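You operate a simulated robot arm through the tools that you are given. There is no shell and no other tool. Be economical: measure what you need, move in short steps, check, and stop when the job is done.

You are at the controls of a simulated two-armed robot. One attempt, no reset.

JOB
Pick up the green ribbed plug with one hand, pass it to the other hand and put it in the inside of the blue bin.

Only the result counts: the job must be done as asked and must still hold three seconds after the hand-in. Knocking over, shifting, dropping, spilling or breaking anything else fails it.

ROBOT AND FRAMES
Two 7-joint arms with two-finger grippers on one trunk, on a base that drives. Base frame: it is fixed to the floor where the robot stands at the start and does not move with it; the origin is under the middle of the robot, x ahead of it, y to its left, z up; the surface under the hand at the start is at about z = 820. Units: mm, degrees, N and s.
The left shoulder is at the start at [51, 175, 1177], the right one opposite. With the tool pointing down near the work surface each hand reaches from about 100 to 840 mm from the robot's upright axis, wherever it stands, measured 20 degrees to its own side. Places, roughly: inside of the blue bin (18x28 cm) [-580, 2520, 860]. Payload 2.94 kg a hand.
The tool frame of a hand sits at the grasp point between the pads (the TCP): z along the fingers, y along the line on which they close. The tips reach 30 mm beyond it. Largest opening 138 mm; the body of the gripper starts 109 mm behind the TCP.
Orientation is that of the tool frame in the base frame, as [roll, pitch, yaw] about the fixed x, y, z axes, in that order (R = Rz(yaw) Ry(pitch) Rx(roll)). With the fingers straight down and closing along the base's y, the tool's x points along the base's -x, its y along +y and its z along -z.

CONTROLS
- The arms move only by the tool drive_tool. It takes "left_rows", "right_rows" or both (then of equal length, played together; a hand with none holds still); each is a list of rows, each a list of 3 entries, a list of its own where there are three numbers: the shift along the base's x, y, z in cm, then the turn, a rotation vector about the base's x, y, z in degrees, then the closure in counts, from 0 (fully open) to 255 (shut). In form: [[[dx, dy, dz], [wx, wy, wz], gripper], ...]. A call has 1 to 12 rows; each row is the pose to reach, as a shift and turn from the pose commanded when the call began. A row lasts 0.2 s, in which the tool goes at most 50 mm and 8.6 degrees; a call with a longer step from one row to the next is refused whole, and so is a gripper value outside its range. Where a pose cannot be reached the arm comes as near as it can. A force on the tool above 40 N (or 10 N above the force at the start of the call, whichever is more), or a blocked arm, ends the call early, and 0.2 s more pass. The fingers move at their own pace and stop on an object; they squeeze with about 33 N. The grip force told is the motor's: it shows also when the fingers shut on nothing. Time passes only in rows, and 0.2 s behind the last, so rows that repeat a pose let the fingers close. It gives the time, the measured TCP pose, the force on the tool (base axes), the opening and the grip force at its end, in the units of the frame above (readings bear some noise), with the torque about the TCP (base axes, N m) and any sound that the robot's microphone picked up.
- Cameras (640 x 400 px; columns grow to the right, rows downward): "scene" is now at [121.2, 19.2, 1651.7]; the picture's right is [0.24, -0.97, 0.00], its down [-0.74, -0.18, -0.64] and it looks along [0.62, 0.15, -0.77] (base axes); focal length 272 px, centre (320, 200). "left" rides on the left gripper at [71, -19, -146] in its tool frame; the picture's right is [0.26, 0.96, 0.00], its down [-0.85, 0.23, -0.48] and it looks along [-0.46, 0.12, 0.88] (tool axes); focal length 280 px, centre (320, 200). "right" rides on the right gripper at [71, 19, -146] in its tool frame; the picture's right is [-0.26, 0.97, 0.00], its down [-0.85, -0.23, -0.48] and it looks along [-0.46, -0.12, 0.88] (tool axes); focal length 280 px, centre (320, 200). There is no depth. A picture from a camera that has moved, and an enlarged one, comes with that camera's place and axes in the base frame and with its lens.
- capture(camera): a new picture of that camera. It takes no simulated time.
- raise_lower(by): slides the trunk up (or, below 0, down) by that many mm; the arms and the scene camera ride with it, the base frame stays. It gives what a move gives, with no picture.
- drive_base(legs): drives the robot by 1 to 6 legs, each [ahead, turn to the left] in mm and degrees, along the robot's own axes; the way and the turn of a leg run together, so that a leg with both is an arc; at most 1500 mm and 180 degrees a leg. The arms and the cameras ride along, it lands a little off, and it stops where it bumps. It gives what a move gives.
- turn_head(pan, tilt): turns the head with the scene camera to pan (to the left, within 120 degrees either way) and tilt (down, from -29 to 69), counted from straight ahead of the robot. It gives what a move gives.
- enlarge(camera, box): a new picture of the part [left, top, right, bottom] of that camera's present view, enlarged. It takes no simulated time.
- hand_in(): hands the job in; it is judged then, once.

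Work in short steps. Places have to be worked out from the pictures, the camera data and where the tool is seen: move nearer, look again, correct. Check each grasp and each placing, and mend what went wrong. You have 120 turns and 100 pictures in all, those below and enlarged ones among them. Open the grippers and draw the arms clear of the work before you hand the job in, unless the task says otherwise; then end with one line.

The tools are called as a command line: name --argument value ..., lists and objects as JSON in quotes. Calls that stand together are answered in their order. drive_tool: Moves the arms, as the interface text tells. Its arguments: {"type":"object","properties":{"left_rows":{"type":"array","items":{"type":"array"}},"right_rows":{"type":"array","items":{"type":"array"}}},"required":[]} The other tools are called the same way: raise_lower (by) slides the trunk up or down; drive_base (legs) drives the base; turn_head (pan, tilt) turns the head that bears the scene camera; capture (camera) takes a picture; enlarge (camera, box) takes an enlarged picture of a part of a camera's view; hand_in () hands the job in.

At the start:

```text
time_s: 0.0
left_position: [560.6, 380.9, 1095.1]
left_orientation: [179.9, 0.0, -180.0]
left_wrist_force: [0.3, 0.2, 0.4]
left_torque: [0.02, -0.01, -0.01]
left_gripper_width: 137.9
left_finger_force: 0.1
right_position: [593.6, -158.6, 1034.8]
right_orientation: [179.9, 0.0, 179.8]
right_wrist_force: [-0.1, 1.0, 0.1]
right_torque: [0.04, 0.03, 0.0]
right_gripper_width: 138.0
right_finger_force: 0.0
trunk travel left (down, up): [-350.0, 384.0]
robot x, y, heading: [-5.1, -1.3, 0.3]
head pan, tilt: [13.6, 50.0]
```

scene: 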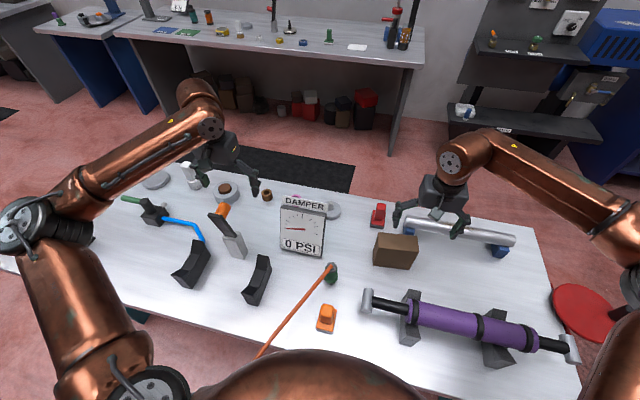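
right: 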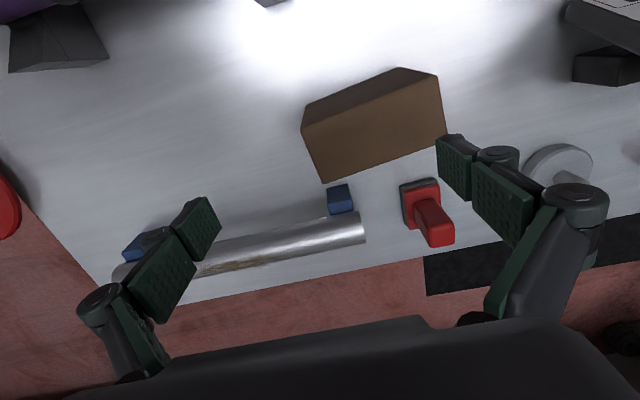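
left: 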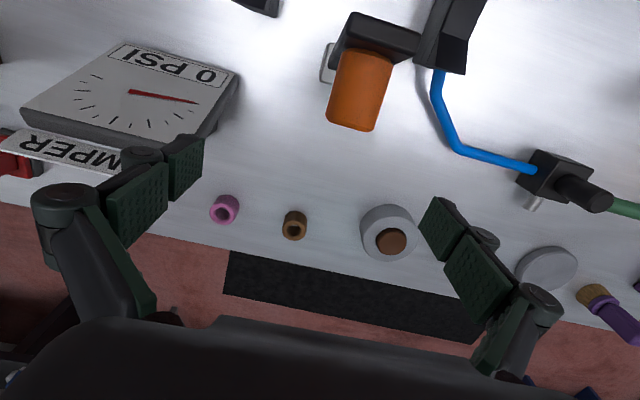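

The plug may be the green thing near (331,272) in the scene view; I enlarge to check.

enlarge --camera "scene" --box '[240, 180, 400, 360]'

enlarge --camera "scene" --box '[80, 150, 280, 310]'

enlarge --camera "scene" --box '[120, 0, 440, 80]'

```text
2.22 times, centred on (320, 270) of scene
camera zoom: at [121.2, 19.2, 1651.7], right [0.24, -0.97, 0.0], down [-0.74, -0.18, -0.64], along [0.62, 0.15, -0.77], focal length 605 px, centre (320, 44)
```

zoom: 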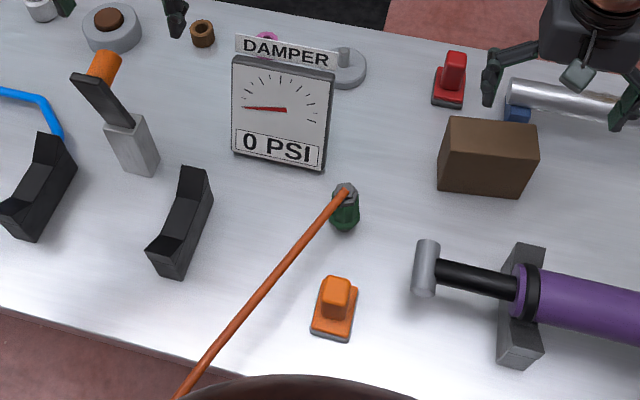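

```text
2.50 times, centred on (180, 230) of scene
camera zoom: at [121.2, 19.2, 1651.7], right [0.24, -0.97, 0.0], down [-0.74, -0.18, -0.64], along [0.62, 0.15, -0.77], focal length 680 px, centre (670, 125)
```

zoom: 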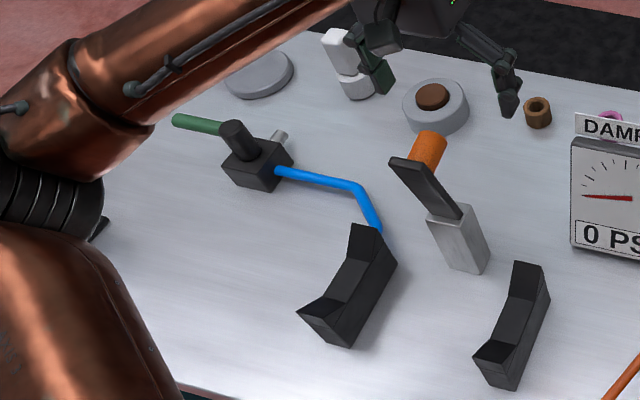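

```text
2.00 times, centred on (280, 40) of scene
camera zoom: at [121.2, 19.2, 1651.7], right [0.24, -0.97, 0.0], down [-0.74, -0.18, -0.64], along [0.62, 0.15, -0.77], focal length 544 px, centre (400, 520)
```

zoom: 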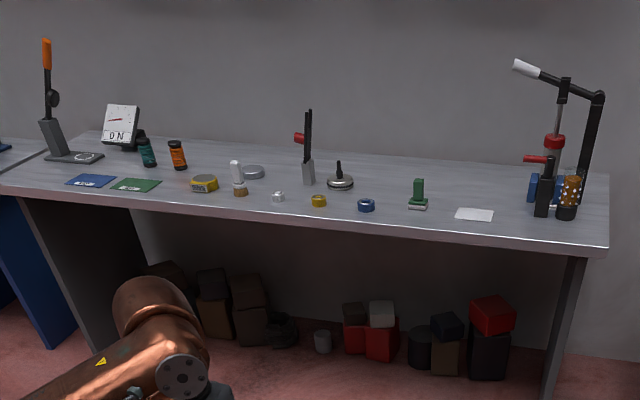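

The green object at (345,210) in the zoom has an orange rod/hose at its top. I look for more from a steeper head tilt.

turn_head --pan 0 --tilt 69

capture --camera "scene"

```text
time_s: 0.8
left_position: [560.6, 379.6, 1095.6]
left_orientation: [180.0, -0.1, -180.0]
left_wrist_force: [0.2, 0.7, 0.4]
left_torque: [0.0, 0.0, -0.02]
left_gripper_width: 138.0
left_finger_force: 0.1
right_position: [593.1, -158.4, 1035.0]
right_orientation: [179.9, 0.0, 179.9]
right_wrist_force: [0.3, -0.6, 0.2]
right_torque: [0.0, 0.02, 0.0]
right_gripper_width: 138.2
right_finger_force: 0.0
trunk travel left (down, up): [-350.0, 384.0]
robot x, y, heading: [-1.2, -2.6, 0.3]
head pan, tilt: [0.0, 68.8]
```

```text
93 pictures are left
camera scene: at [102.3, 1.2, 1629.8], right [0.0, -1.0, 0.0], down [-0.93, 0.0, -0.36], along [0.36, 0.0, -0.93], focal length 272 px, centre (320, 200)
```

scene: 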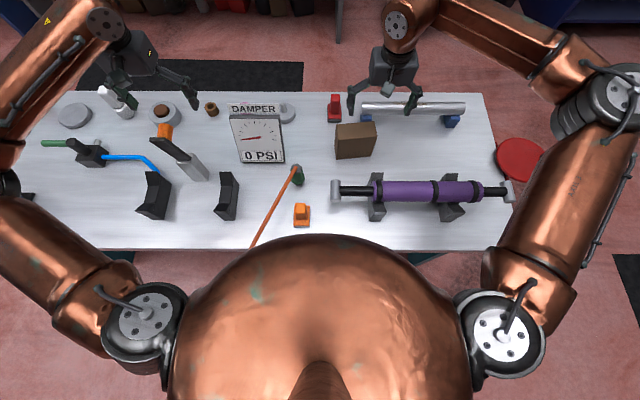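

The green object is judged at about [495, 73, 840]. I move the right hand so that its camera looks at it.

drive_tool --right_rows '[[[-2.5, 3.5, 0], [0, 0, 0], 0], [[-5, 7, 0], [0, 0, 0], 0], [[-7.5, 10.5, 0], [0, 0, 0], 0], [[-10, 14, 0], [0, 0, 0], 0], [[-12.5, 17.5, 0], [0, 0, 0], 0], [[-15, 21, 0], [0, 0, 0], 0], [[-17, 23, 0], [0, 0, 0], 0]]'

capture --camera "right"

```text
time_s: 2.4
left_position: [560.1, 379.4, 1096.4]
left_orientation: [-179.9, 0.1, -180.0]
left_wrist_force: [-0.4, 0.4, 0.1]
left_torque: [0.0, -0.02, 0.0]
left_gripper_width: 138.1
left_finger_force: 0.0
right_position: [421.8, 72.8, 1033.6]
right_orientation: [179.9, 0.0, 179.7]
right_wrist_force: [0.1, 0.5, 0.1]
right_torque: [-0.01, 0.03, -0.04]
right_gripper_width: 138.1
right_finger_force: 0.1
trunk travel left (down, up): [-350.0, 384.0]
robot x, y, heading: [-0.9, -2.5, 0.0]
head pan, tilt: [0.0, 68.8]
```

```text
92 pictures are left
camera right: at [353.1, 91.9, 1179.9], right [0.26, 0.96, 0.0], down [0.85, -0.23, 0.48], along [0.46, -0.12, -0.88], focal length 280 px, centre (320, 200)
```

right: 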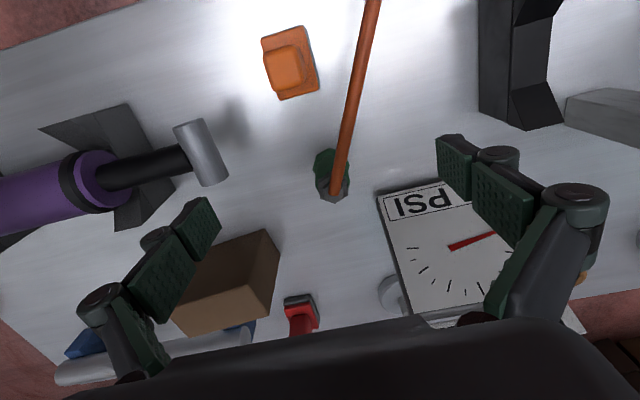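

enlarge --camera "right" --box '[270, 110, 400, 220]'

```text
3.64 times, centred on (335, 165) of right
camera zoom: at [353.1, 91.9, 1179.9], right [0.26, 0.96, 0.0], down [0.85, -0.23, 0.48], along [0.46, -0.12, -0.88], focal length 1020 px, centre (266, 327)
```

zoom: 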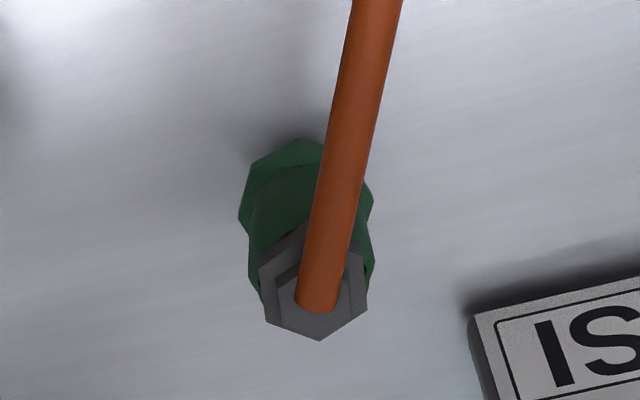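

That one looks like an oiler with a spout, so it may not be the plug. I survey the other benches.

turn_head --pan 0 --tilt 20

capture --camera "scene"

turn_head --pan 70 --tilt 20

capture --camera "scene"

turn_head --pan 118 --tilt 20

capture --camera "scene"

turn_head --pan -70 --tilt 20

capture --camera "scene"

```text
time_s: 3.6
left_position: [560.2, 380.4, 1096.7]
left_orientation: [-180.0, 0.0, -180.0]
left_wrist_force: [0.7, -0.1, -0.4]
left_torque: [0.01, -0.01, 0.01]
left_gripper_width: 138.1
left_finger_force: 0.0
right_position: [423.3, 69.5, 1034.0]
right_orientation: [179.9, 0.0, 179.9]
right_wrist_force: [-1.6, 0.1, -0.2]
right_torque: [0.01, 0.0, 0.02]
right_gripper_width: 137.8
right_finger_force: 0.0
trunk travel left (down, up): [-350.0, 384.0]
robot x, y, heading: [-0.9, 1.1, -0.4]
head pan, tilt: [0.0, 20.0]
```

```text
90 pictures are left
camera scene: at [139.5, 1.5, 1697.2], right [0.0, -1.0, 0.0], down [-0.34, 0.0, -0.94], along [0.94, 0.0, -0.34], focal length 272 px, centre (320, 200)
```

scene: 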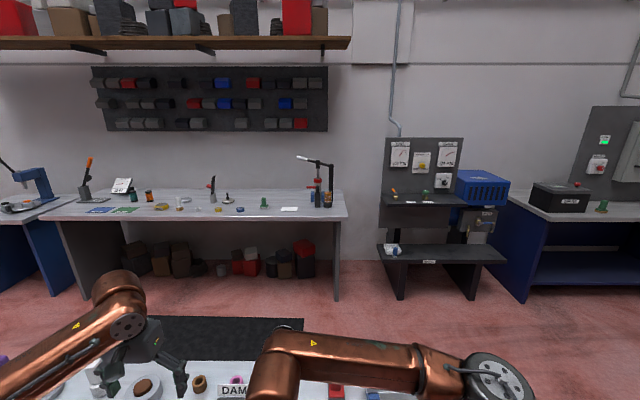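

```text
time_s: 5.0
left_position: [561.3, 378.7, 1096.7]
left_orientation: [-179.9, -0.1, 180.0]
left_wrist_force: [-0.6, 0.9, -0.3]
left_torque: [-0.01, -0.03, 0.02]
left_gripper_width: 138.0
left_finger_force: 0.1
right_position: [424.0, 70.1, 1033.4]
right_orientation: [179.9, -0.1, 179.9]
right_wrist_force: [-0.6, 0.5, -0.4]
right_torque: [0.01, -0.01, 0.01]
right_gripper_width: 137.9
right_finger_force: 0.1
trunk travel left (down, up): [-350.0, 384.0]
robot x, y, heading: [0.9, 1.6, 0.4]
head pan, tilt: [70.0, 20.0]
```

```text
89 pictures are left
camera scene: at [78.3, 89.1, 1697.2], right [0.94, -0.34, 0.0], down [-0.12, -0.32, -0.94], along [0.32, 0.88, -0.34], focal length 272 px, centre (320, 200)
```

scene: 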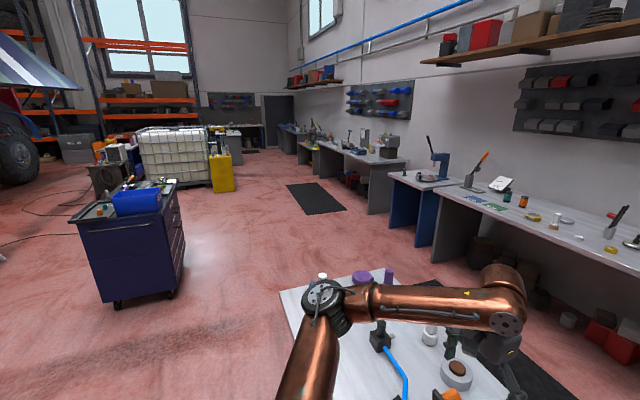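

```text
time_s: 6.2
left_position: [561.4, 379.8, 1096.4]
left_orientation: [-180.0, 0.1, 180.0]
left_wrist_force: [-0.4, -0.1, -1.5]
left_torque: [0.02, 0.02, 0.0]
left_gripper_width: 137.9
left_finger_force: 0.1
right_position: [424.0, 70.6, 1033.0]
right_orientation: [179.9, 0.1, 179.9]
right_wrist_force: [-0.6, 0.5, 1.0]
right_torque: [0.01, -0.01, 0.05]
right_gripper_width: 137.8
right_finger_force: 0.0
trunk travel left (down, up): [-350.0, 384.0]
robot x, y, heading: [3.4, -3.1, -0.2]
head pan, tilt: [118.0, 20.0]
```

```text
88 pictures are left
camera scene: at [2.8, 83.9, 1697.3], right [0.88, 0.47, 0.0], down [0.16, -0.3, -0.94], along [-0.44, 0.83, -0.34], focal length 272 px, centre (320, 200)
```

scene: 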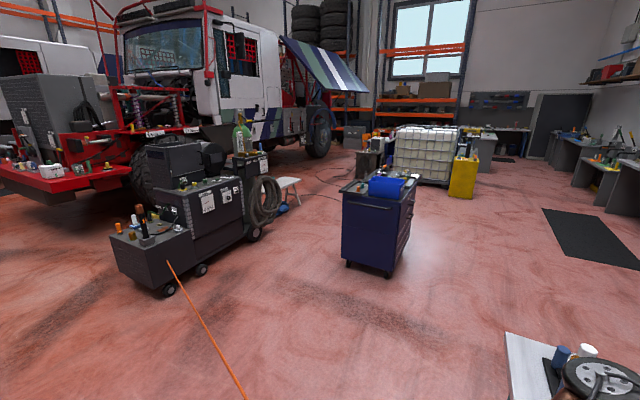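

```text
time_s: 8.9
left_position: [560.3, 380.0, 1096.3]
left_orientation: [180.0, 0.1, -180.0]
left_wrist_force: [-0.3, -0.8, 0.9]
left_torque: [-0.01, 0.0, 0.01]
left_gripper_width: 137.9
left_finger_force: 0.0
right_position: [423.9, 70.2, 1033.3]
right_orientation: [180.0, 0.0, 179.9]
right_wrist_force: [-0.3, -0.4, -0.1]
right_torque: [0.02, 0.02, -0.02]
right_gripper_width: 138.0
right_finger_force: 0.0
trunk travel left (down, up): [-350.0, 384.0]
robot x, y, heading: [0.4, -2.1, -0.1]
head pan, tilt: [-70.0, 20.0]
```

```text
87 pictures are left
camera scene: at [78.3, -85.9, 1697.3], right [-0.94, -0.34, 0.0], down [-0.12, 0.32, -0.94], along [0.32, -0.88, -0.34], focal length 272 px, centre (320, 200)
```

scene: 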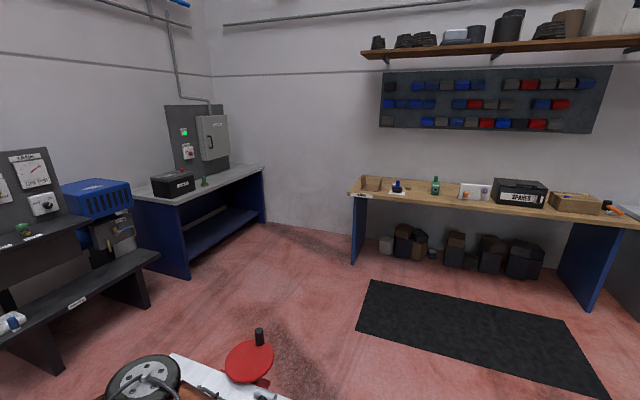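

An orange cord runs from a cart at rear-left to the green object, which may thus be a plug on a cord. I check the other green candidates and the cord.

enlarge --camera "scene" --box '[0, 130, 240, 280]'

enlarge --camera "scene" --box '[340, 160, 640, 240]'

turn_head --pan 118 --tilt 30

enlarge --camera "scene" --box '[90, 80, 300, 240]'

enlarge --camera "scene" --box '[320, 100, 440, 220]'

capture --camera "scene"

```text
2.67 times, centred on (120, 205) of scene
camera zoom: at [78.3, -85.9, 1697.3], right [-0.94, -0.34, 0.0], down [-0.12, 0.32, -0.94], along [0.32, -0.88, -0.34], focal length 726 px, centre (853, 187)
```

zoom: 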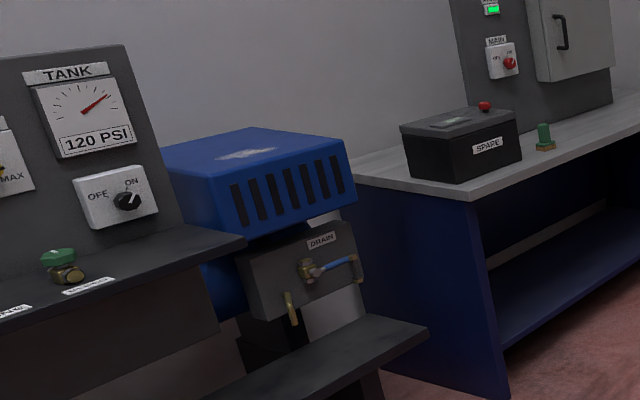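

```text
2.13 times, centred on (490, 200) of scene
camera zoom: at [78.3, -85.9, 1697.3], right [-0.94, -0.34, 0.0], down [-0.12, 0.32, -0.94], along [0.32, -0.88, -0.34], focal length 580 px, centre (-43, 200)
```

zoom: 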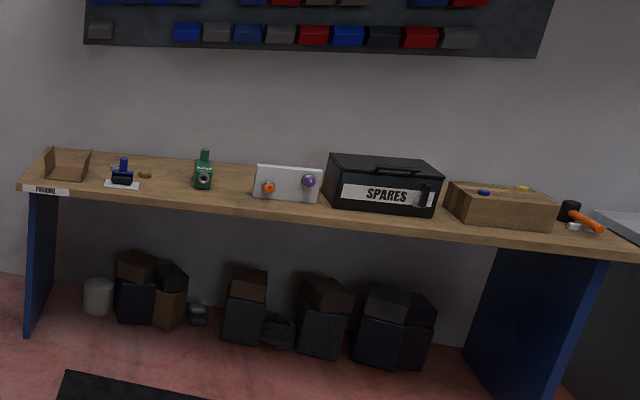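

```text
time_s: 11.7
left_position: [561.3, 378.8, 1095.9]
left_orientation: [-179.9, 0.0, -179.9]
left_wrist_force: [-0.2, 0.1, -0.1]
left_torque: [0.0, -0.03, 0.01]
left_gripper_width: 137.9
left_finger_force: 0.2
right_position: [423.4, 70.0, 1033.8]
right_orientation: [179.9, -0.1, 179.8]
right_wrist_force: [0.0, -0.5, 0.1]
right_torque: [0.0, 0.03, 0.0]
right_gripper_width: 138.0
right_finger_force: 0.0
trunk travel left (down, up): [-350.0, 384.0]
robot x, y, heading: [-3.6, -0.3, 0.1]
head pan, tilt: [118.0, 30.0]
```

```text
2.50 times, centred on (195, 160) of scene
camera zoom: at [4.0, 81.4, 1681.2], right [0.88, 0.47, 0.0], down [0.23, -0.44, -0.87], along [-0.41, 0.76, -0.5], focal length 680 px, centre (632, 300)
```

zoom: 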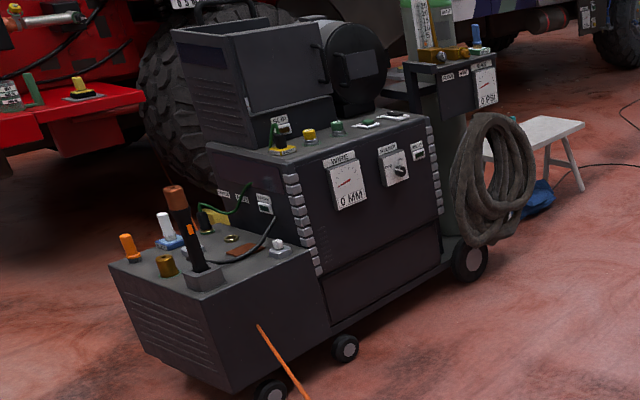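

```text
3.33 times, centred on (380, 160) of scene
camera zoom: at [4.0, 81.4, 1681.2], right [0.88, 0.47, 0.0], down [0.23, -0.44, -0.87], along [-0.41, 0.76, -0.5], focal length 907 px, centre (120, 333)
```

zoom: 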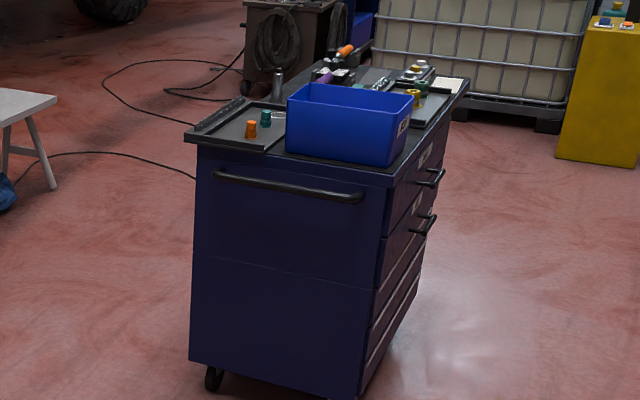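

```text
82 pictures are left
camera scene: at [4.0, 81.4, 1681.2], right [0.88, 0.47, 0.0], down [0.23, -0.44, -0.87], along [-0.41, 0.76, -0.5], focal length 272 px, centre (320, 200)
```

scene: 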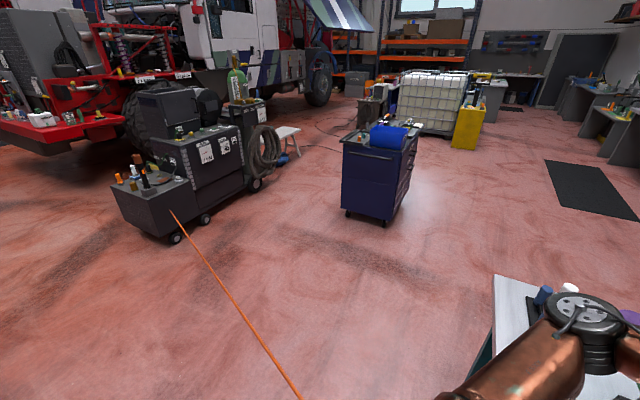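

The bin is on the blue cart with a tray next to it. I enlarge the tray and look for other green plugs there.

enlarge --camera "scene" --box '[335, 115, 425, 165]'

enlarge --camera "scene" --box '[0, 60, 200, 160]'

drive_tool --right_rows '[[[-2, 0, -4], [0, 0, 0], 0], [[-4, 0, -8], [0, 0, 0], 0], [[-7, 0, -11], [0, -8, 0], 0], [[-9, 0, -12], [0, -16, 0], 0], [[-11, 0, -12], [0, -24, 0], 0], [[-12, 0, -12], [0, -30, 0], 0]]'

capture --camera "right"

```text
7.11 times, centred on (380, 140) of scene
camera zoom: at [4.0, 81.4, 1681.2], right [0.88, 0.47, 0.0], down [0.23, -0.44, -0.87], along [-0.41, 0.76, -0.5], focal length 1935 px, centre (-107, 627)
```

zoom: 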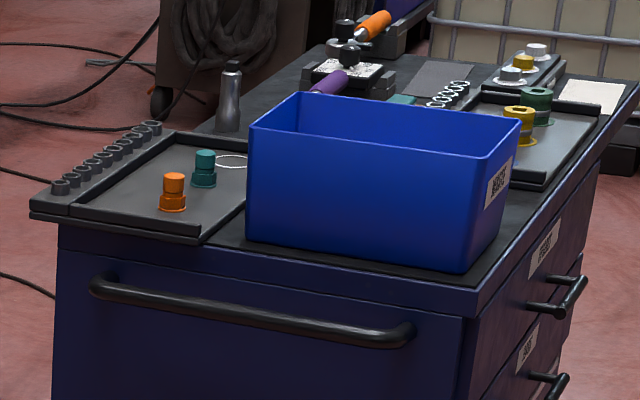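

```text
3.20 times, centred on (100, 110) of scene
camera zoom: at [4.0, 81.4, 1681.2], right [0.88, 0.47, 0.0], down [0.23, -0.44, -0.87], along [-0.41, 0.76, -0.5], focal length 871 px, centre (1024, 488)
```

zoom: 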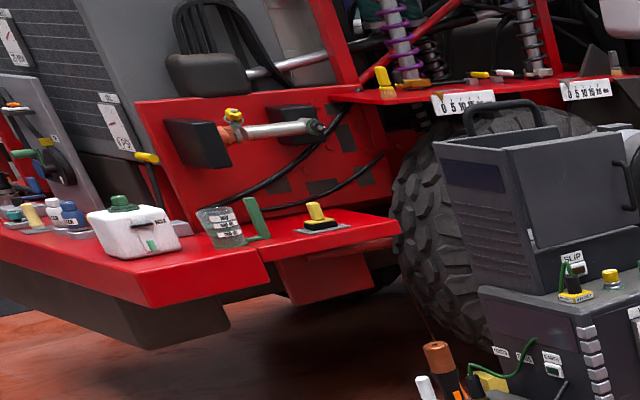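

```text
time_s: 13.0
left_position: [561.0, 380.2, 1094.4]
left_orientation: [-179.9, 0.1, 180.0]
left_wrist_force: [0.8, -0.4, 0.9]
left_torque: [0.01, -0.02, -0.03]
left_gripper_width: 138.0
left_finger_force: 0.1
right_position: [317.2, 73.8, 917.5]
right_orientation: [179.5, 25.4, 178.9]
right_wrist_force: [0.7, 0.4, -0.2]
right_torque: [-0.01, 0.05, -0.04]
right_gripper_width: 138.0
right_finger_force: 0.1
trunk travel left (down, up): [-350.0, 384.0]
robot x, y, heading: [-1.0, 0.3, 0.0]
head pan, tilt: [118.0, 30.0]
stopped in row 6 (right hand): the force on the tool passed its limit at 56 N (the readings are from after the stop); the commanded pose is now the measured one
```

```text
79 pictures are left
camera right: at [191.2, 95.0, 1019.0], right [0.25, 0.96, 0.12], down [0.56, -0.24, 0.79], along [0.79, -0.13, -0.6], focal length 280 px, centre (320, 200)
```

right: 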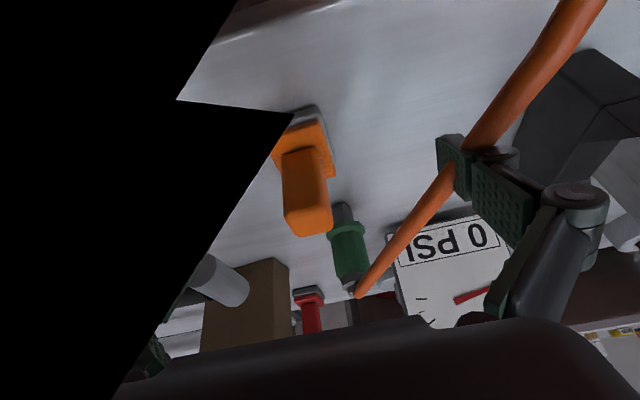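

The hand touched something (probably my own body), now relieved. I back off to the previous pose and view the plug from closer.

drive_tool --right_rows '[[[2, 0, 0], [0, 6, 0], 0], [[4, 0, 2], [0, 14, 0], 0], [[6, 0, 5], [0, 20, 0], 0], [[8, 0, 8], [0, 25, 0], 0], [[10.5, 0, 11.7], [0, 25, 0], 0]]'

capture --camera "right"

turn_head --pan 0 --tilt 60

capture --camera "scene"

```text
time_s: 14.2
left_position: [560.1, 380.2, 1096.4]
left_orientation: [-179.9, 0.0, -180.0]
left_wrist_force: [0.1, 0.3, -0.9]
left_torque: [0.02, -0.02, 0.0]
left_gripper_width: 138.0
left_finger_force: 0.0
right_position: [424.3, 74.3, 1033.8]
right_orientation: [179.9, 0.6, 179.1]
right_wrist_force: [0.1, 0.6, 0.0]
right_torque: [0.02, 0.01, -0.03]
right_gripper_width: 137.6
right_finger_force: 0.2
trunk travel left (down, up): [-350.0, 384.0]
robot x, y, heading: [2.0, 3.2, 0.1]
head pan, tilt: [118.0, 30.0]
```

```text
78 pictures are left
camera right: at [353.1, 96.1, 1180.4], right [0.28, 0.96, 0.0], down [0.84, -0.24, 0.48], along [0.46, -0.13, -0.88], focal length 280 px, centre (320, 200)
```

right: 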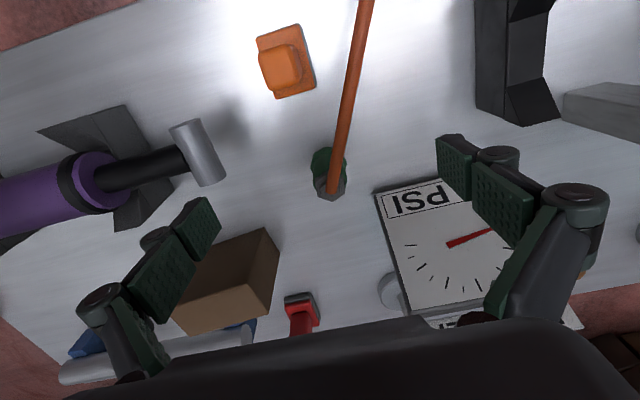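

```text
time_s: 16.2
left_position: [561.1, 379.1, 1096.3]
left_orientation: [-179.9, 0.0, 180.0]
left_wrist_force: [-0.1, 0.1, -0.8]
left_torque: [0.04, 0.02, -0.01]
left_gripper_width: 138.2
left_finger_force: 0.0
right_position: [423.5, 76.0, 1033.7]
right_orientation: [-180.0, 0.5, 179.0]
right_wrist_force: [-0.2, -0.1, 0.3]
right_torque: [0.01, 0.01, 0.0]
right_gripper_width: 137.9
right_finger_force: 0.2
trunk travel left (down, up): [-350.0, 384.0]
robot x, y, heading: [0.2, 3.5, 0.1]
head pan, tilt: [0.0, 60.0]
```

```text
77 pictures are left
camera scene: at [113.1, 1.6, 1639.1], right [0.0, -1.0, 0.0], down [-0.87, 0.0, -0.5], along [0.5, 0.0, -0.87], focal length 272 px, centre (320, 200)
```

scene: 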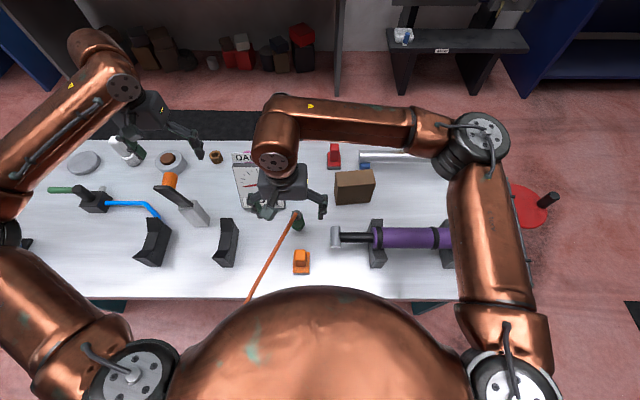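

The candidate stands at about [494, 73], top near z≈885, its cord running off to the rear-left. I enlarge for a view of its ribs.

enlarge --camera "scene" --box '[260, 190, 340, 250]'

```text
6.67 times, centred on (300, 220) of scene
camera zoom: at [113.1, 1.6, 1639.1], right [0.0, -1.0, 0.0], down [-0.87, 0.0, -0.5], along [0.5, 0.0, -0.87], focal length 1814 px, centre (453, 67)
```

zoom: 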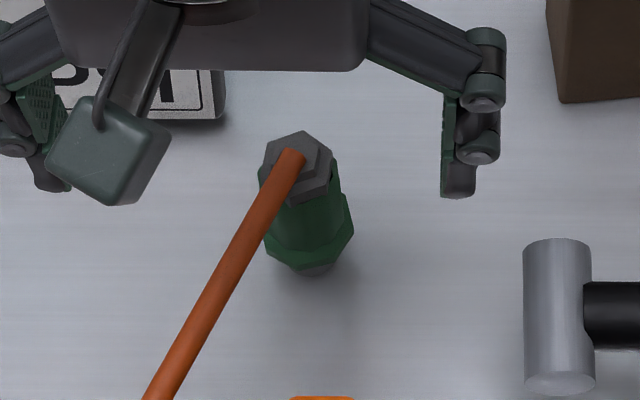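

It fits: green body with a rib, grey ends, tethered by an orange cord. I turn the left hand to point along -y (closing along x) so it can take the plug later and view it from the side now.

drive_tool --left_rows '[[[0, 0, 0], [-4.9, 4.9, 4.9], 0], [[-1, 0, 0], [-9.8, 9.8, 9.8], 0], [[-2, 0, -1], [-14.7, 14.7, 14.7], 0], [[-3, 0, -2], [-19.6, 19.6, 19.6], 0], [[-3.5, 0, -3], [-24.5, 24.5, 24.5], 0], [[-4, 0, -4], [-29.4, 29.4, 29.4], 0], [[-4.5, 0, -5], [-34.3, 34.3, 34.3], 0], [[-5, 0, -6], [-39.2, 39.2, 39.2], 0], [[-5.5, 0, -7], [-44.1, 44.1, 44.1], 0], [[-6, 0, -8], [-49, 49, 49], 0], [[-6.5, 0, -8], [-53.9, 53.9, 53.9], 0], [[-7, 0, -8], [-58.8, 58.8, 58.8], 0]]'

capture --camera "scene"

```text
time_s: 18.8
left_position: [490.4, 379.6, 1016.0]
left_orientation: [-140.1, -75.2, -140.4]
left_wrist_force: [-0.5, 0.4, -0.7]
left_torque: [-0.03, 0.02, 0.03]
left_gripper_width: 138.0
left_finger_force: 0.1
right_position: [423.7, 74.9, 1033.6]
right_orientation: [179.8, 0.6, 179.0]
right_wrist_force: [-0.5, -0.3, 0.5]
right_torque: [-0.05, -0.08, 0.01]
right_gripper_width: 137.7
right_finger_force: 0.1
trunk travel left (down, up): [-350.0, 384.0]
robot x, y, heading: [0.3, -1.5, 0.3]
head pan, tilt: [0.0, 60.0]
```

```text
75 pictures are left
camera scene: at [112.8, 2.6, 1639.2], right [0.0, -1.0, 0.0], down [-0.87, 0.0, -0.5], along [0.5, 0.0, -0.87], focal length 272 px, centre (320, 200)
```

scene: 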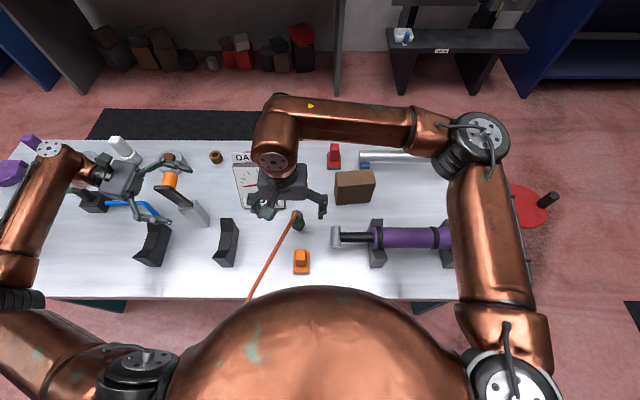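

The left turn works. I complete it and look with the left camera.

drive_tool --left_rows '[[[0, -1, 0], [-4.9, 4.9, 4.9], 0], [[0, -2, 0], [-9.8, 9.8, 9.8], 0], [[0, -3, 0], [-10.5, 10.5, 10.5], 0]]'

capture --camera "left"

```text
time_s: 19.6
left_position: [491.3, 349.9, 1013.9]
left_orientation: [44.6, -89.8, 45.5]
left_wrist_force: [0.2, 0.1, 0.7]
left_torque: [-0.03, -0.02, -0.02]
left_gripper_width: 138.2
left_finger_force: 0.0
right_position: [423.4, 75.2, 1034.0]
right_orientation: [179.9, 0.5, 179.0]
right_wrist_force: [0.2, 0.9, -0.7]
right_torque: [0.0, 0.0, -0.03]
right_gripper_width: 138.0
right_finger_force: 0.1
trunk travel left (down, up): [-350.0, 384.0]
robot x, y, heading: [1.3, -0.0, 0.0]
head pan, tilt: [0.0, 60.0]
```

```text
74 pictures are left
camera left: at [509.6, 495.5, 1085.9], right [-0.96, 0.0, 0.26], down [-0.23, 0.47, -0.85], along [-0.12, -0.88, -0.46], focal length 280 px, centre (320, 200)
```

left: 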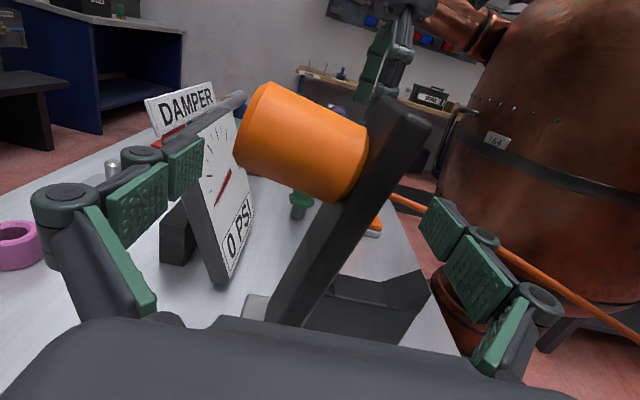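

The standing lever's orange handle (top z≈1050) turns out to be between the open left fingers. I lift the left hand straight up out of there.

drive_tool --left_rows '[[[0, 0, 3], [0, 0, 0], 0], [[0, 0, 6], [0, 0, 0], 0], [[0, 0, 10], [0, 0, 0], 0], [[0, 0, 14], [0, 0, 0], 0], [[0, 0, 17], [0, 0, 0], 0]]'

capture --camera "left"

capture --camera "scene"

```text
time_s: 20.8
left_position: [489.8, 350.8, 1188.7]
left_orientation: [79.6, -89.9, 10.4]
left_wrist_force: [0.0, -0.5, -0.2]
left_torque: [0.01, 0.0, 0.0]
left_gripper_width: 137.9
left_finger_force: 0.2
right_position: [424.4, 75.7, 1034.1]
right_orientation: [179.8, 0.6, 179.0]
right_wrist_force: [-1.2, 0.3, 0.1]
right_torque: [0.04, 0.04, 0.01]
right_gripper_width: 138.1
right_finger_force: 0.0
trunk travel left (down, up): [-350.0, 384.0]
robot x, y, heading: [0.1, -2.6, 0.1]
head pan, tilt: [0.0, 60.0]
```

```text
73 pictures are left
camera left: at [508.6, 495.8, 1258.9], right [-0.96, 0.0, 0.26], down [-0.23, 0.48, -0.85], along [-0.12, -0.88, -0.46], focal length 280 px, centre (320, 200)
```

left: 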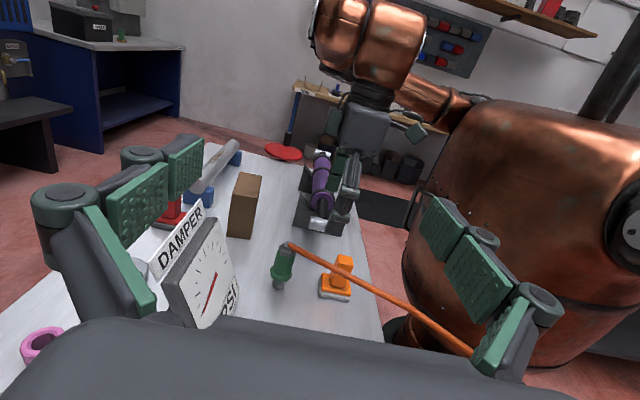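

```text
72 pictures are left
camera scene: at [112.9, 1.5, 1639.1], right [0.0, -1.0, 0.0], down [-0.87, 0.0, -0.5], along [0.5, 0.0, -0.87], focal length 272 px, centre (320, 200)
```

scene: 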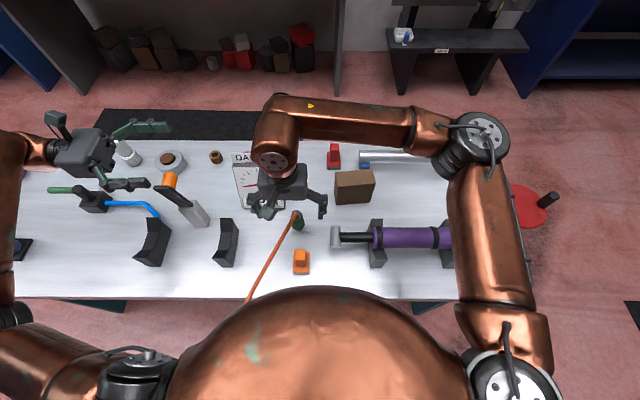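

Now the plug is seen well from the side; I enlarge to triangulate it.

enlarge --camera "left" --box '[250, 220, 350, 310]'

```text
4.44 times, centred on (300, 265) of left
camera zoom: at [508.6, 495.8, 1258.9], right [-0.96, 0.0, 0.26], down [-0.23, 0.48, -0.85], along [-0.12, -0.88, -0.46], focal length 1246 px, centre (409, -89)
```

zoom: 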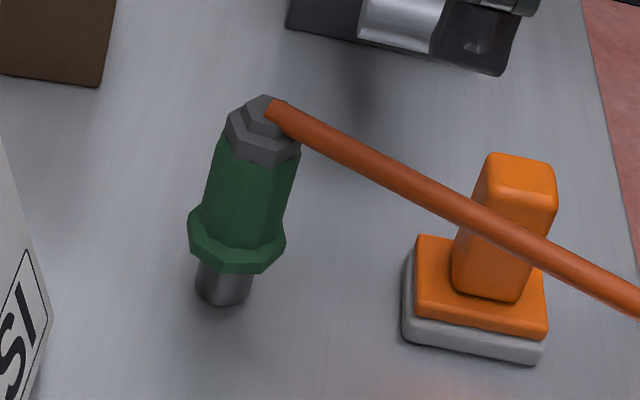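

Estimate: plug axis at about [482, 68]; stub z 820–857 (∅26), flange to ~872 (∅44), green body to ~917 (∅36), cap to ~930. I bring the right hand above it with fingers partly closed and check.

drive_tool --right_rows '[[[2, -0.3, 0], [0, 0, 0], 70], [[4, -0.6, 0], [0, 0, 0], 70], [[5.8, -0.8, -1.5], [0, 0, 1], 70], [[5.8, -0.8, -3], [0, 0, 1], 70], [[5.8, -0.8, -3], [0, 0, 1], 70]]'

capture --camera "left"

capture --camera "right"

enlarge --camera "scene" --box '[220, 150, 360, 250]'

```text
time_s: 22.0
left_position: [488.8, 350.2, 1186.9]
left_orientation: [47.2, -90.0, 42.8]
left_wrist_force: [-0.2, 0.1, -0.6]
left_torque: [0.01, -0.02, -0.02]
left_gripper_width: 138.1
left_finger_force: 0.1
right_position: [480.9, 64.8, 1003.8]
right_orientation: [179.8, 0.6, 180.0]
right_wrist_force: [0.2, 0.4, -0.1]
right_torque: [0.02, -0.01, -0.01]
right_gripper_width: 100.1
right_finger_force: 0.1
trunk travel left (down, up): [-350.0, 384.0]
robot x, y, heading: [-0.7, -4.1, -0.3]
head pan, tilt: [0.0, 60.0]
```

```text
70 pictures are left
camera left: at [508.9, 496.1, 1258.4], right [-0.96, 0.0, 0.26], down [-0.23, 0.47, -0.85], along [-0.12, -0.88, -0.46], focal length 280 px, centre (320, 200)
```

left: 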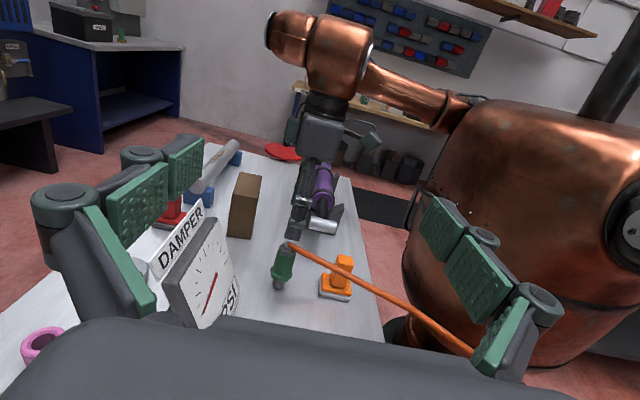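

```text
69 pictures are left
camera right: at [409.6, 85.7, 1148.8], right [0.26, 0.97, 0.0], down [0.84, -0.23, 0.48], along [0.47, -0.12, -0.88], focal length 280 px, centre (320, 200)
```

right: 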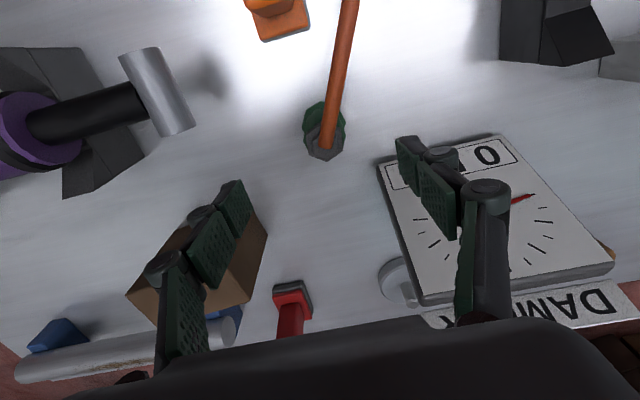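

```text
4.00 times, centred on (290, 200) of scene
camera zoom: at [113.2, 1.7, 1639.1], right [0.0, -1.0, 0.0], down [-0.87, 0.0, -0.5], along [0.5, 0.0, -0.87], focal length 1088 px, centre (440, 200)
```

zoom: 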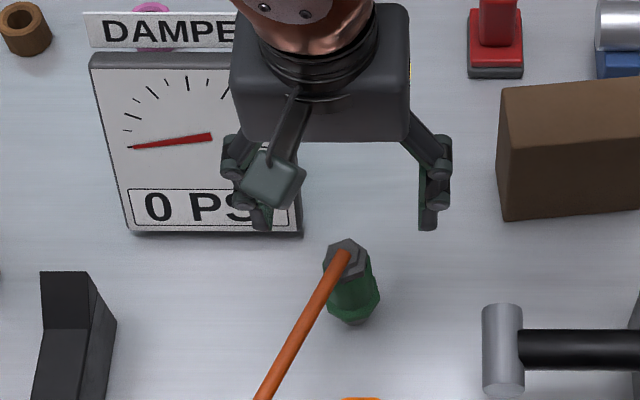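

Refined: plug axis at about [483, 70], top z≈920. I descend to TCP z≈905, so the tips stay above the flange.

drive_tool --right_rows '[[[0.2, 0.5, -2], [0, 0, 0], 70], [[0.2, 0.5, -4], [0, 0, 0], 70], [[0.2, 0.5, -6], [0, 0, 0], 70], [[0.2, 0.5, -8], [0, 0, 0], 70], [[0.2, 0.5, -9.8], [0, 0, 0], 70], [[0.2, 0.5, -9.8], [0, 0, 0], 70]]'

enlarge --camera "left" --box '[230, 200, 380, 310]'

enlarge --camera "scene" --box '[220, 150, 360, 250]'

```text
time_s: 23.4
left_position: [488.4, 351.8, 1187.2]
left_orientation: [38.2, -89.9, 51.7]
left_wrist_force: [-1.2, 0.4, 0.5]
left_torque: [0.04, 0.01, 0.03]
left_gripper_width: 138.1
left_finger_force: 0.1
right_position: [482.1, 71.3, 906.9]
right_orientation: [180.0, 0.5, -180.0]
right_wrist_force: [-0.4, 0.5, 0.4]
right_torque: [0.01, 0.01, 0.01]
right_gripper_width: 100.1
right_finger_force: 0.2
trunk travel left (down, up): [-350.0, 384.0]
robot x, y, heading: [-1.8, 2.7, 0.1]
head pan, tilt: [0.0, 60.0]
```

```text
3.64 times, centred on (305, 255) of left
camera zoom: at [508.7, 496.2, 1258.5], right [-0.96, 0.0, 0.26], down [-0.23, 0.47, -0.85], along [-0.12, -0.88, -0.46], focal length 1020 px, centre (374, 0)
```

zoom: 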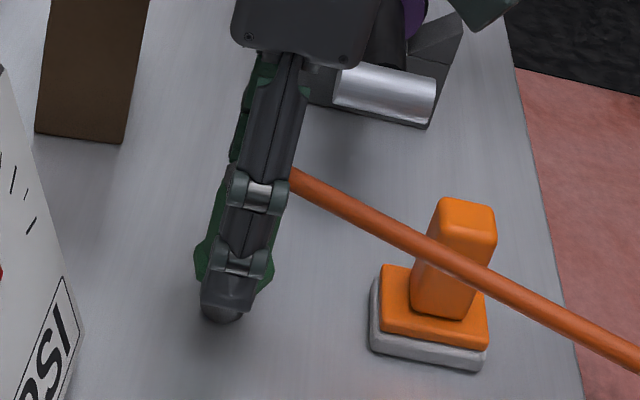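

```text
4.00 times, centred on (290, 200) of scene
camera zoom: at [112.9, 1.8, 1639.1], right [0.0, -1.0, 0.0], down [-0.87, 0.0, -0.5], along [0.5, 0.0, -0.87], focal length 1088 px, centre (440, 200)
```

zoom: 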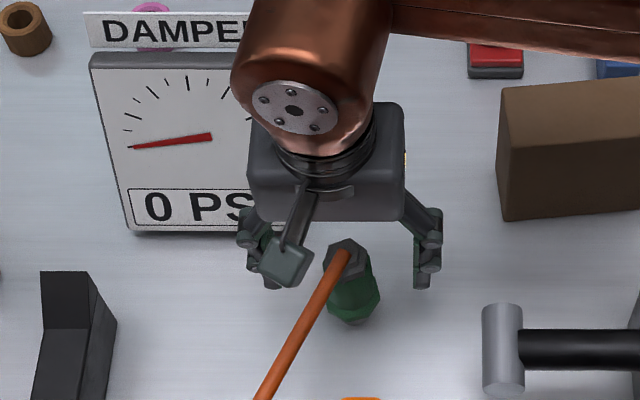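

Aligned with the plug. I close the right fingers.

drive_tool --right_rows '[[[0, 0, 0], [0, 0, 0], 150], [[0, 0, 0], [0, 0, 0], 255], [[0, 0, 0], [0, 0, 0], 255], [[0, 0, 0], [0, 0, 0], 255], [[0, 0, 0], [0, 0, 0], 255], [[0, 0, 0], [0, 0, 0], 255]]'

enlarge --camera "left" --box '[230, 200, 380, 310]'

enlarge --camera "scene" --box '[220, 150, 360, 250]'

```text
time_s: 24.8
left_position: [489.0, 350.8, 1186.5]
left_orientation: [45.1, -90.0, 44.9]
left_wrist_force: [0.4, 0.2, 0.0]
left_torque: [-0.02, 0.01, -0.02]
left_gripper_width: 137.9
left_finger_force: 0.2
right_position: [481.6, 70.6, 907.1]
right_orientation: [179.9, 0.4, 180.0]
right_wrist_force: [-0.3, -0.4, 0.6]
right_torque: [-0.02, 0.01, 0.0]
right_gripper_width: 36.6
right_finger_force: 33.0
trunk travel left (down, up): [-350.0, 384.0]
robot x, y, heading: [0.7, -0.6, -0.1]
head pan, tilt: [0.0, 60.0]
```

```text
3.64 times, centred on (305, 255) of left
camera zoom: at [508.8, 496.1, 1258.4], right [-0.96, 0.0, 0.26], down [-0.23, 0.47, -0.85], along [-0.12, -0.88, -0.46], focal length 1020 px, centre (374, 0)
```

zoom: 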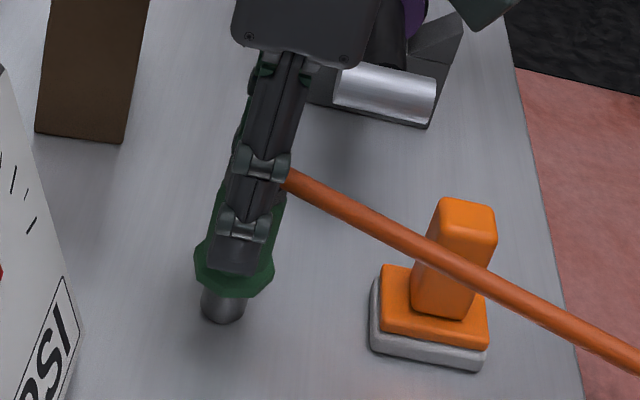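

```text
4.00 times, centred on (290, 200) of scene
camera zoom: at [113.0, 1.8, 1639.1], right [0.0, -1.0, 0.0], down [-0.87, 0.0, -0.5], along [0.5, 0.0, -0.87], focal length 1088 px, centre (440, 200)
```

zoom: 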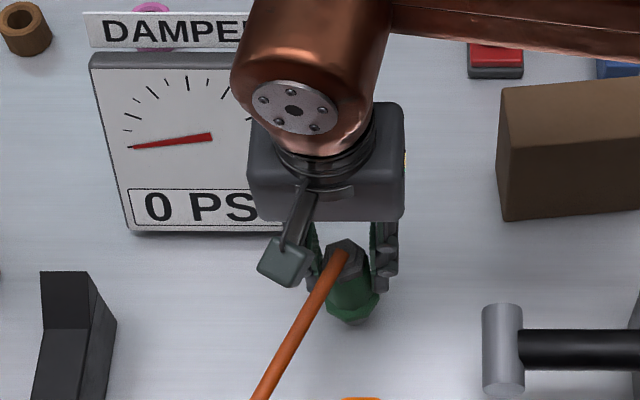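

Gripped at 36.6 mm with 33 N. I lift 5 cm and watch the forces and the cord.

drive_tool --right_rows '[[[0, 0, 1], [0, 0, 0], 255], [[0, 0, 3], [0, 0, 0], 255], [[0, 0, 5], [0, 0, 0], 255], [[0, 0, 5], [0, 0, 0], 255]]'

capture --camera "left"

```text
time_s: 25.8
left_position: [487.8, 351.0, 1186.4]
left_orientation: [51.1, -89.9, 38.9]
left_wrist_force: [-0.3, 0.4, -0.4]
left_torque: [-0.02, -0.02, -0.01]
left_gripper_width: 138.3
left_finger_force: 0.0
right_position: [481.8, 70.7, 955.3]
right_orientation: [179.9, 0.6, 180.0]
right_wrist_force: [-0.4, 0.0, 0.1]
right_torque: [0.03, -0.02, -0.02]
right_gripper_width: 36.1
right_finger_force: 32.8
trunk travel left (down, up): [-350.0, 384.0]
robot x, y, heading: [3.9, -0.1, 0.1]
head pan, tilt: [0.0, 60.0]
```

```text
63 pictures are left
camera left: at [509.1, 496.2, 1258.3], right [-0.96, 0.0, 0.26], down [-0.23, 0.47, -0.85], along [-0.12, -0.88, -0.46], focal length 280 px, centre (320, 200)
```

left: 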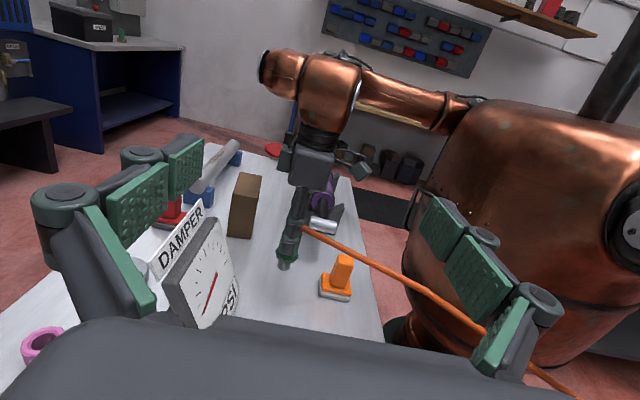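

Lifted freely, no cord pull. I raise the plug so the handover happens above the lever: right TCP to z≈1198, left TCP to z≈1130.

drive_tool --right_rows '[[[0, 0, 4], [0, 0, 0], 255], [[0, 0, 8], [0, 0, 0], 255], [[0, 0, 12], [0, 0, 0], 255], [[0, 0, 16], [0, 0, 0], 255], [[0, 0, 20], [0, 0, 0], 255], [[0, 0, 24.3], [0, 0, 0], 255], [[0, 0, 24.3], [0, 0, 0], 255]]' --left_rows '[[[0, 0, -1], [0, 0, 0], 0], [[0, 0, -2], [0, 0, 0], 0], [[0, 0, -3], [0, 0, 0], 0], [[0, 0, -4], [0, 0, 0], 0], [[0, 0, -5], [0, 0, 0], 0], [[0, 0, -5.7], [0, 0, 0], 0], [[0, 0, -5.7], [0, 0, 0], 0]]'

capture --camera "left"

capture --camera "scene"

```text
time_s: 27.4
left_position: [491.5, 348.8, 1128.7]
left_orientation: [53.7, -89.9, 36.4]
left_wrist_force: [-0.3, -0.1, 0.6]
left_torque: [-0.01, -0.03, 0.0]
left_gripper_width: 138.0
left_finger_force: 0.1
right_position: [483.7, 70.9, 1199.2]
right_orientation: [179.9, 0.5, -179.9]
right_wrist_force: [0.6, 0.5, -1.6]
right_torque: [-0.02, 0.01, 0.01]
right_gripper_width: 36.3
right_finger_force: 33.1
trunk travel left (down, up): [-350.0, 384.0]
robot x, y, heading: [1.3, -1.5, 0.1]
head pan, tilt: [0.0, 60.0]
```

```text
62 pictures are left
camera left: at [511.3, 494.4, 1199.8], right [-0.96, 0.0, 0.26], down [-0.23, 0.47, -0.85], along [-0.12, -0.88, -0.46], focal length 280 px, centre (320, 200)
```

left: 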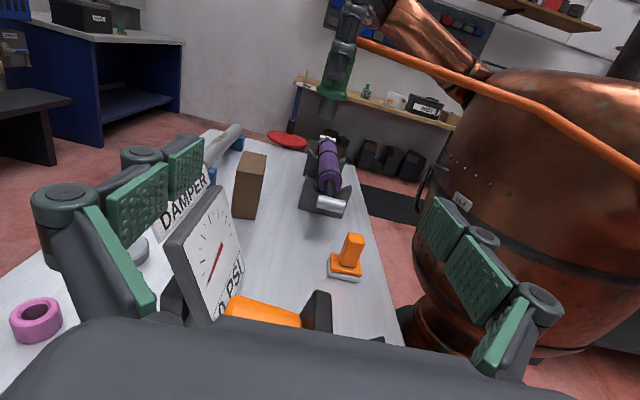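

```text
61 pictures are left
camera scene: at [113.8, 1.6, 1639.0], right [0.0, -1.0, 0.0], down [-0.87, 0.0, -0.5], along [0.5, 0.0, -0.87], focal length 272 px, centre (320, 200)
```

scene: 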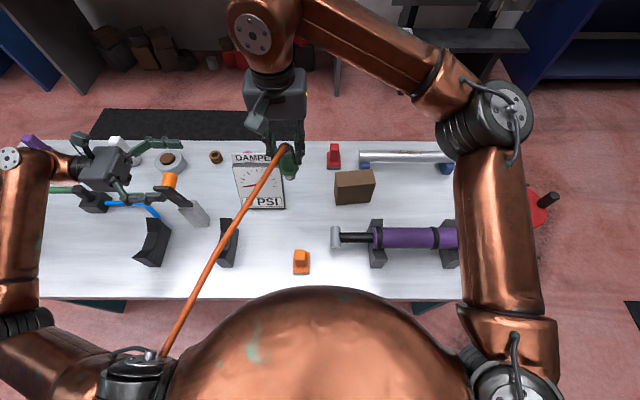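

The plug hangs where expected. I enlarge to fix the stub's height relative to the left hand.

enlarge --camera "left" --box '[290, 40, 380, 130]'

```text
4.44 times, centred on (335, 85) of left
camera zoom: at [511.3, 494.4, 1199.8], right [-0.96, 0.0, 0.26], down [-0.23, 0.47, -0.85], along [-0.12, -0.88, -0.46], focal length 1246 px, centre (253, 711)
```

zoom: 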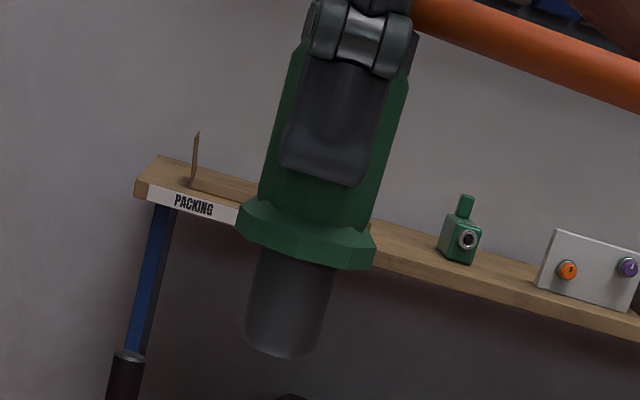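

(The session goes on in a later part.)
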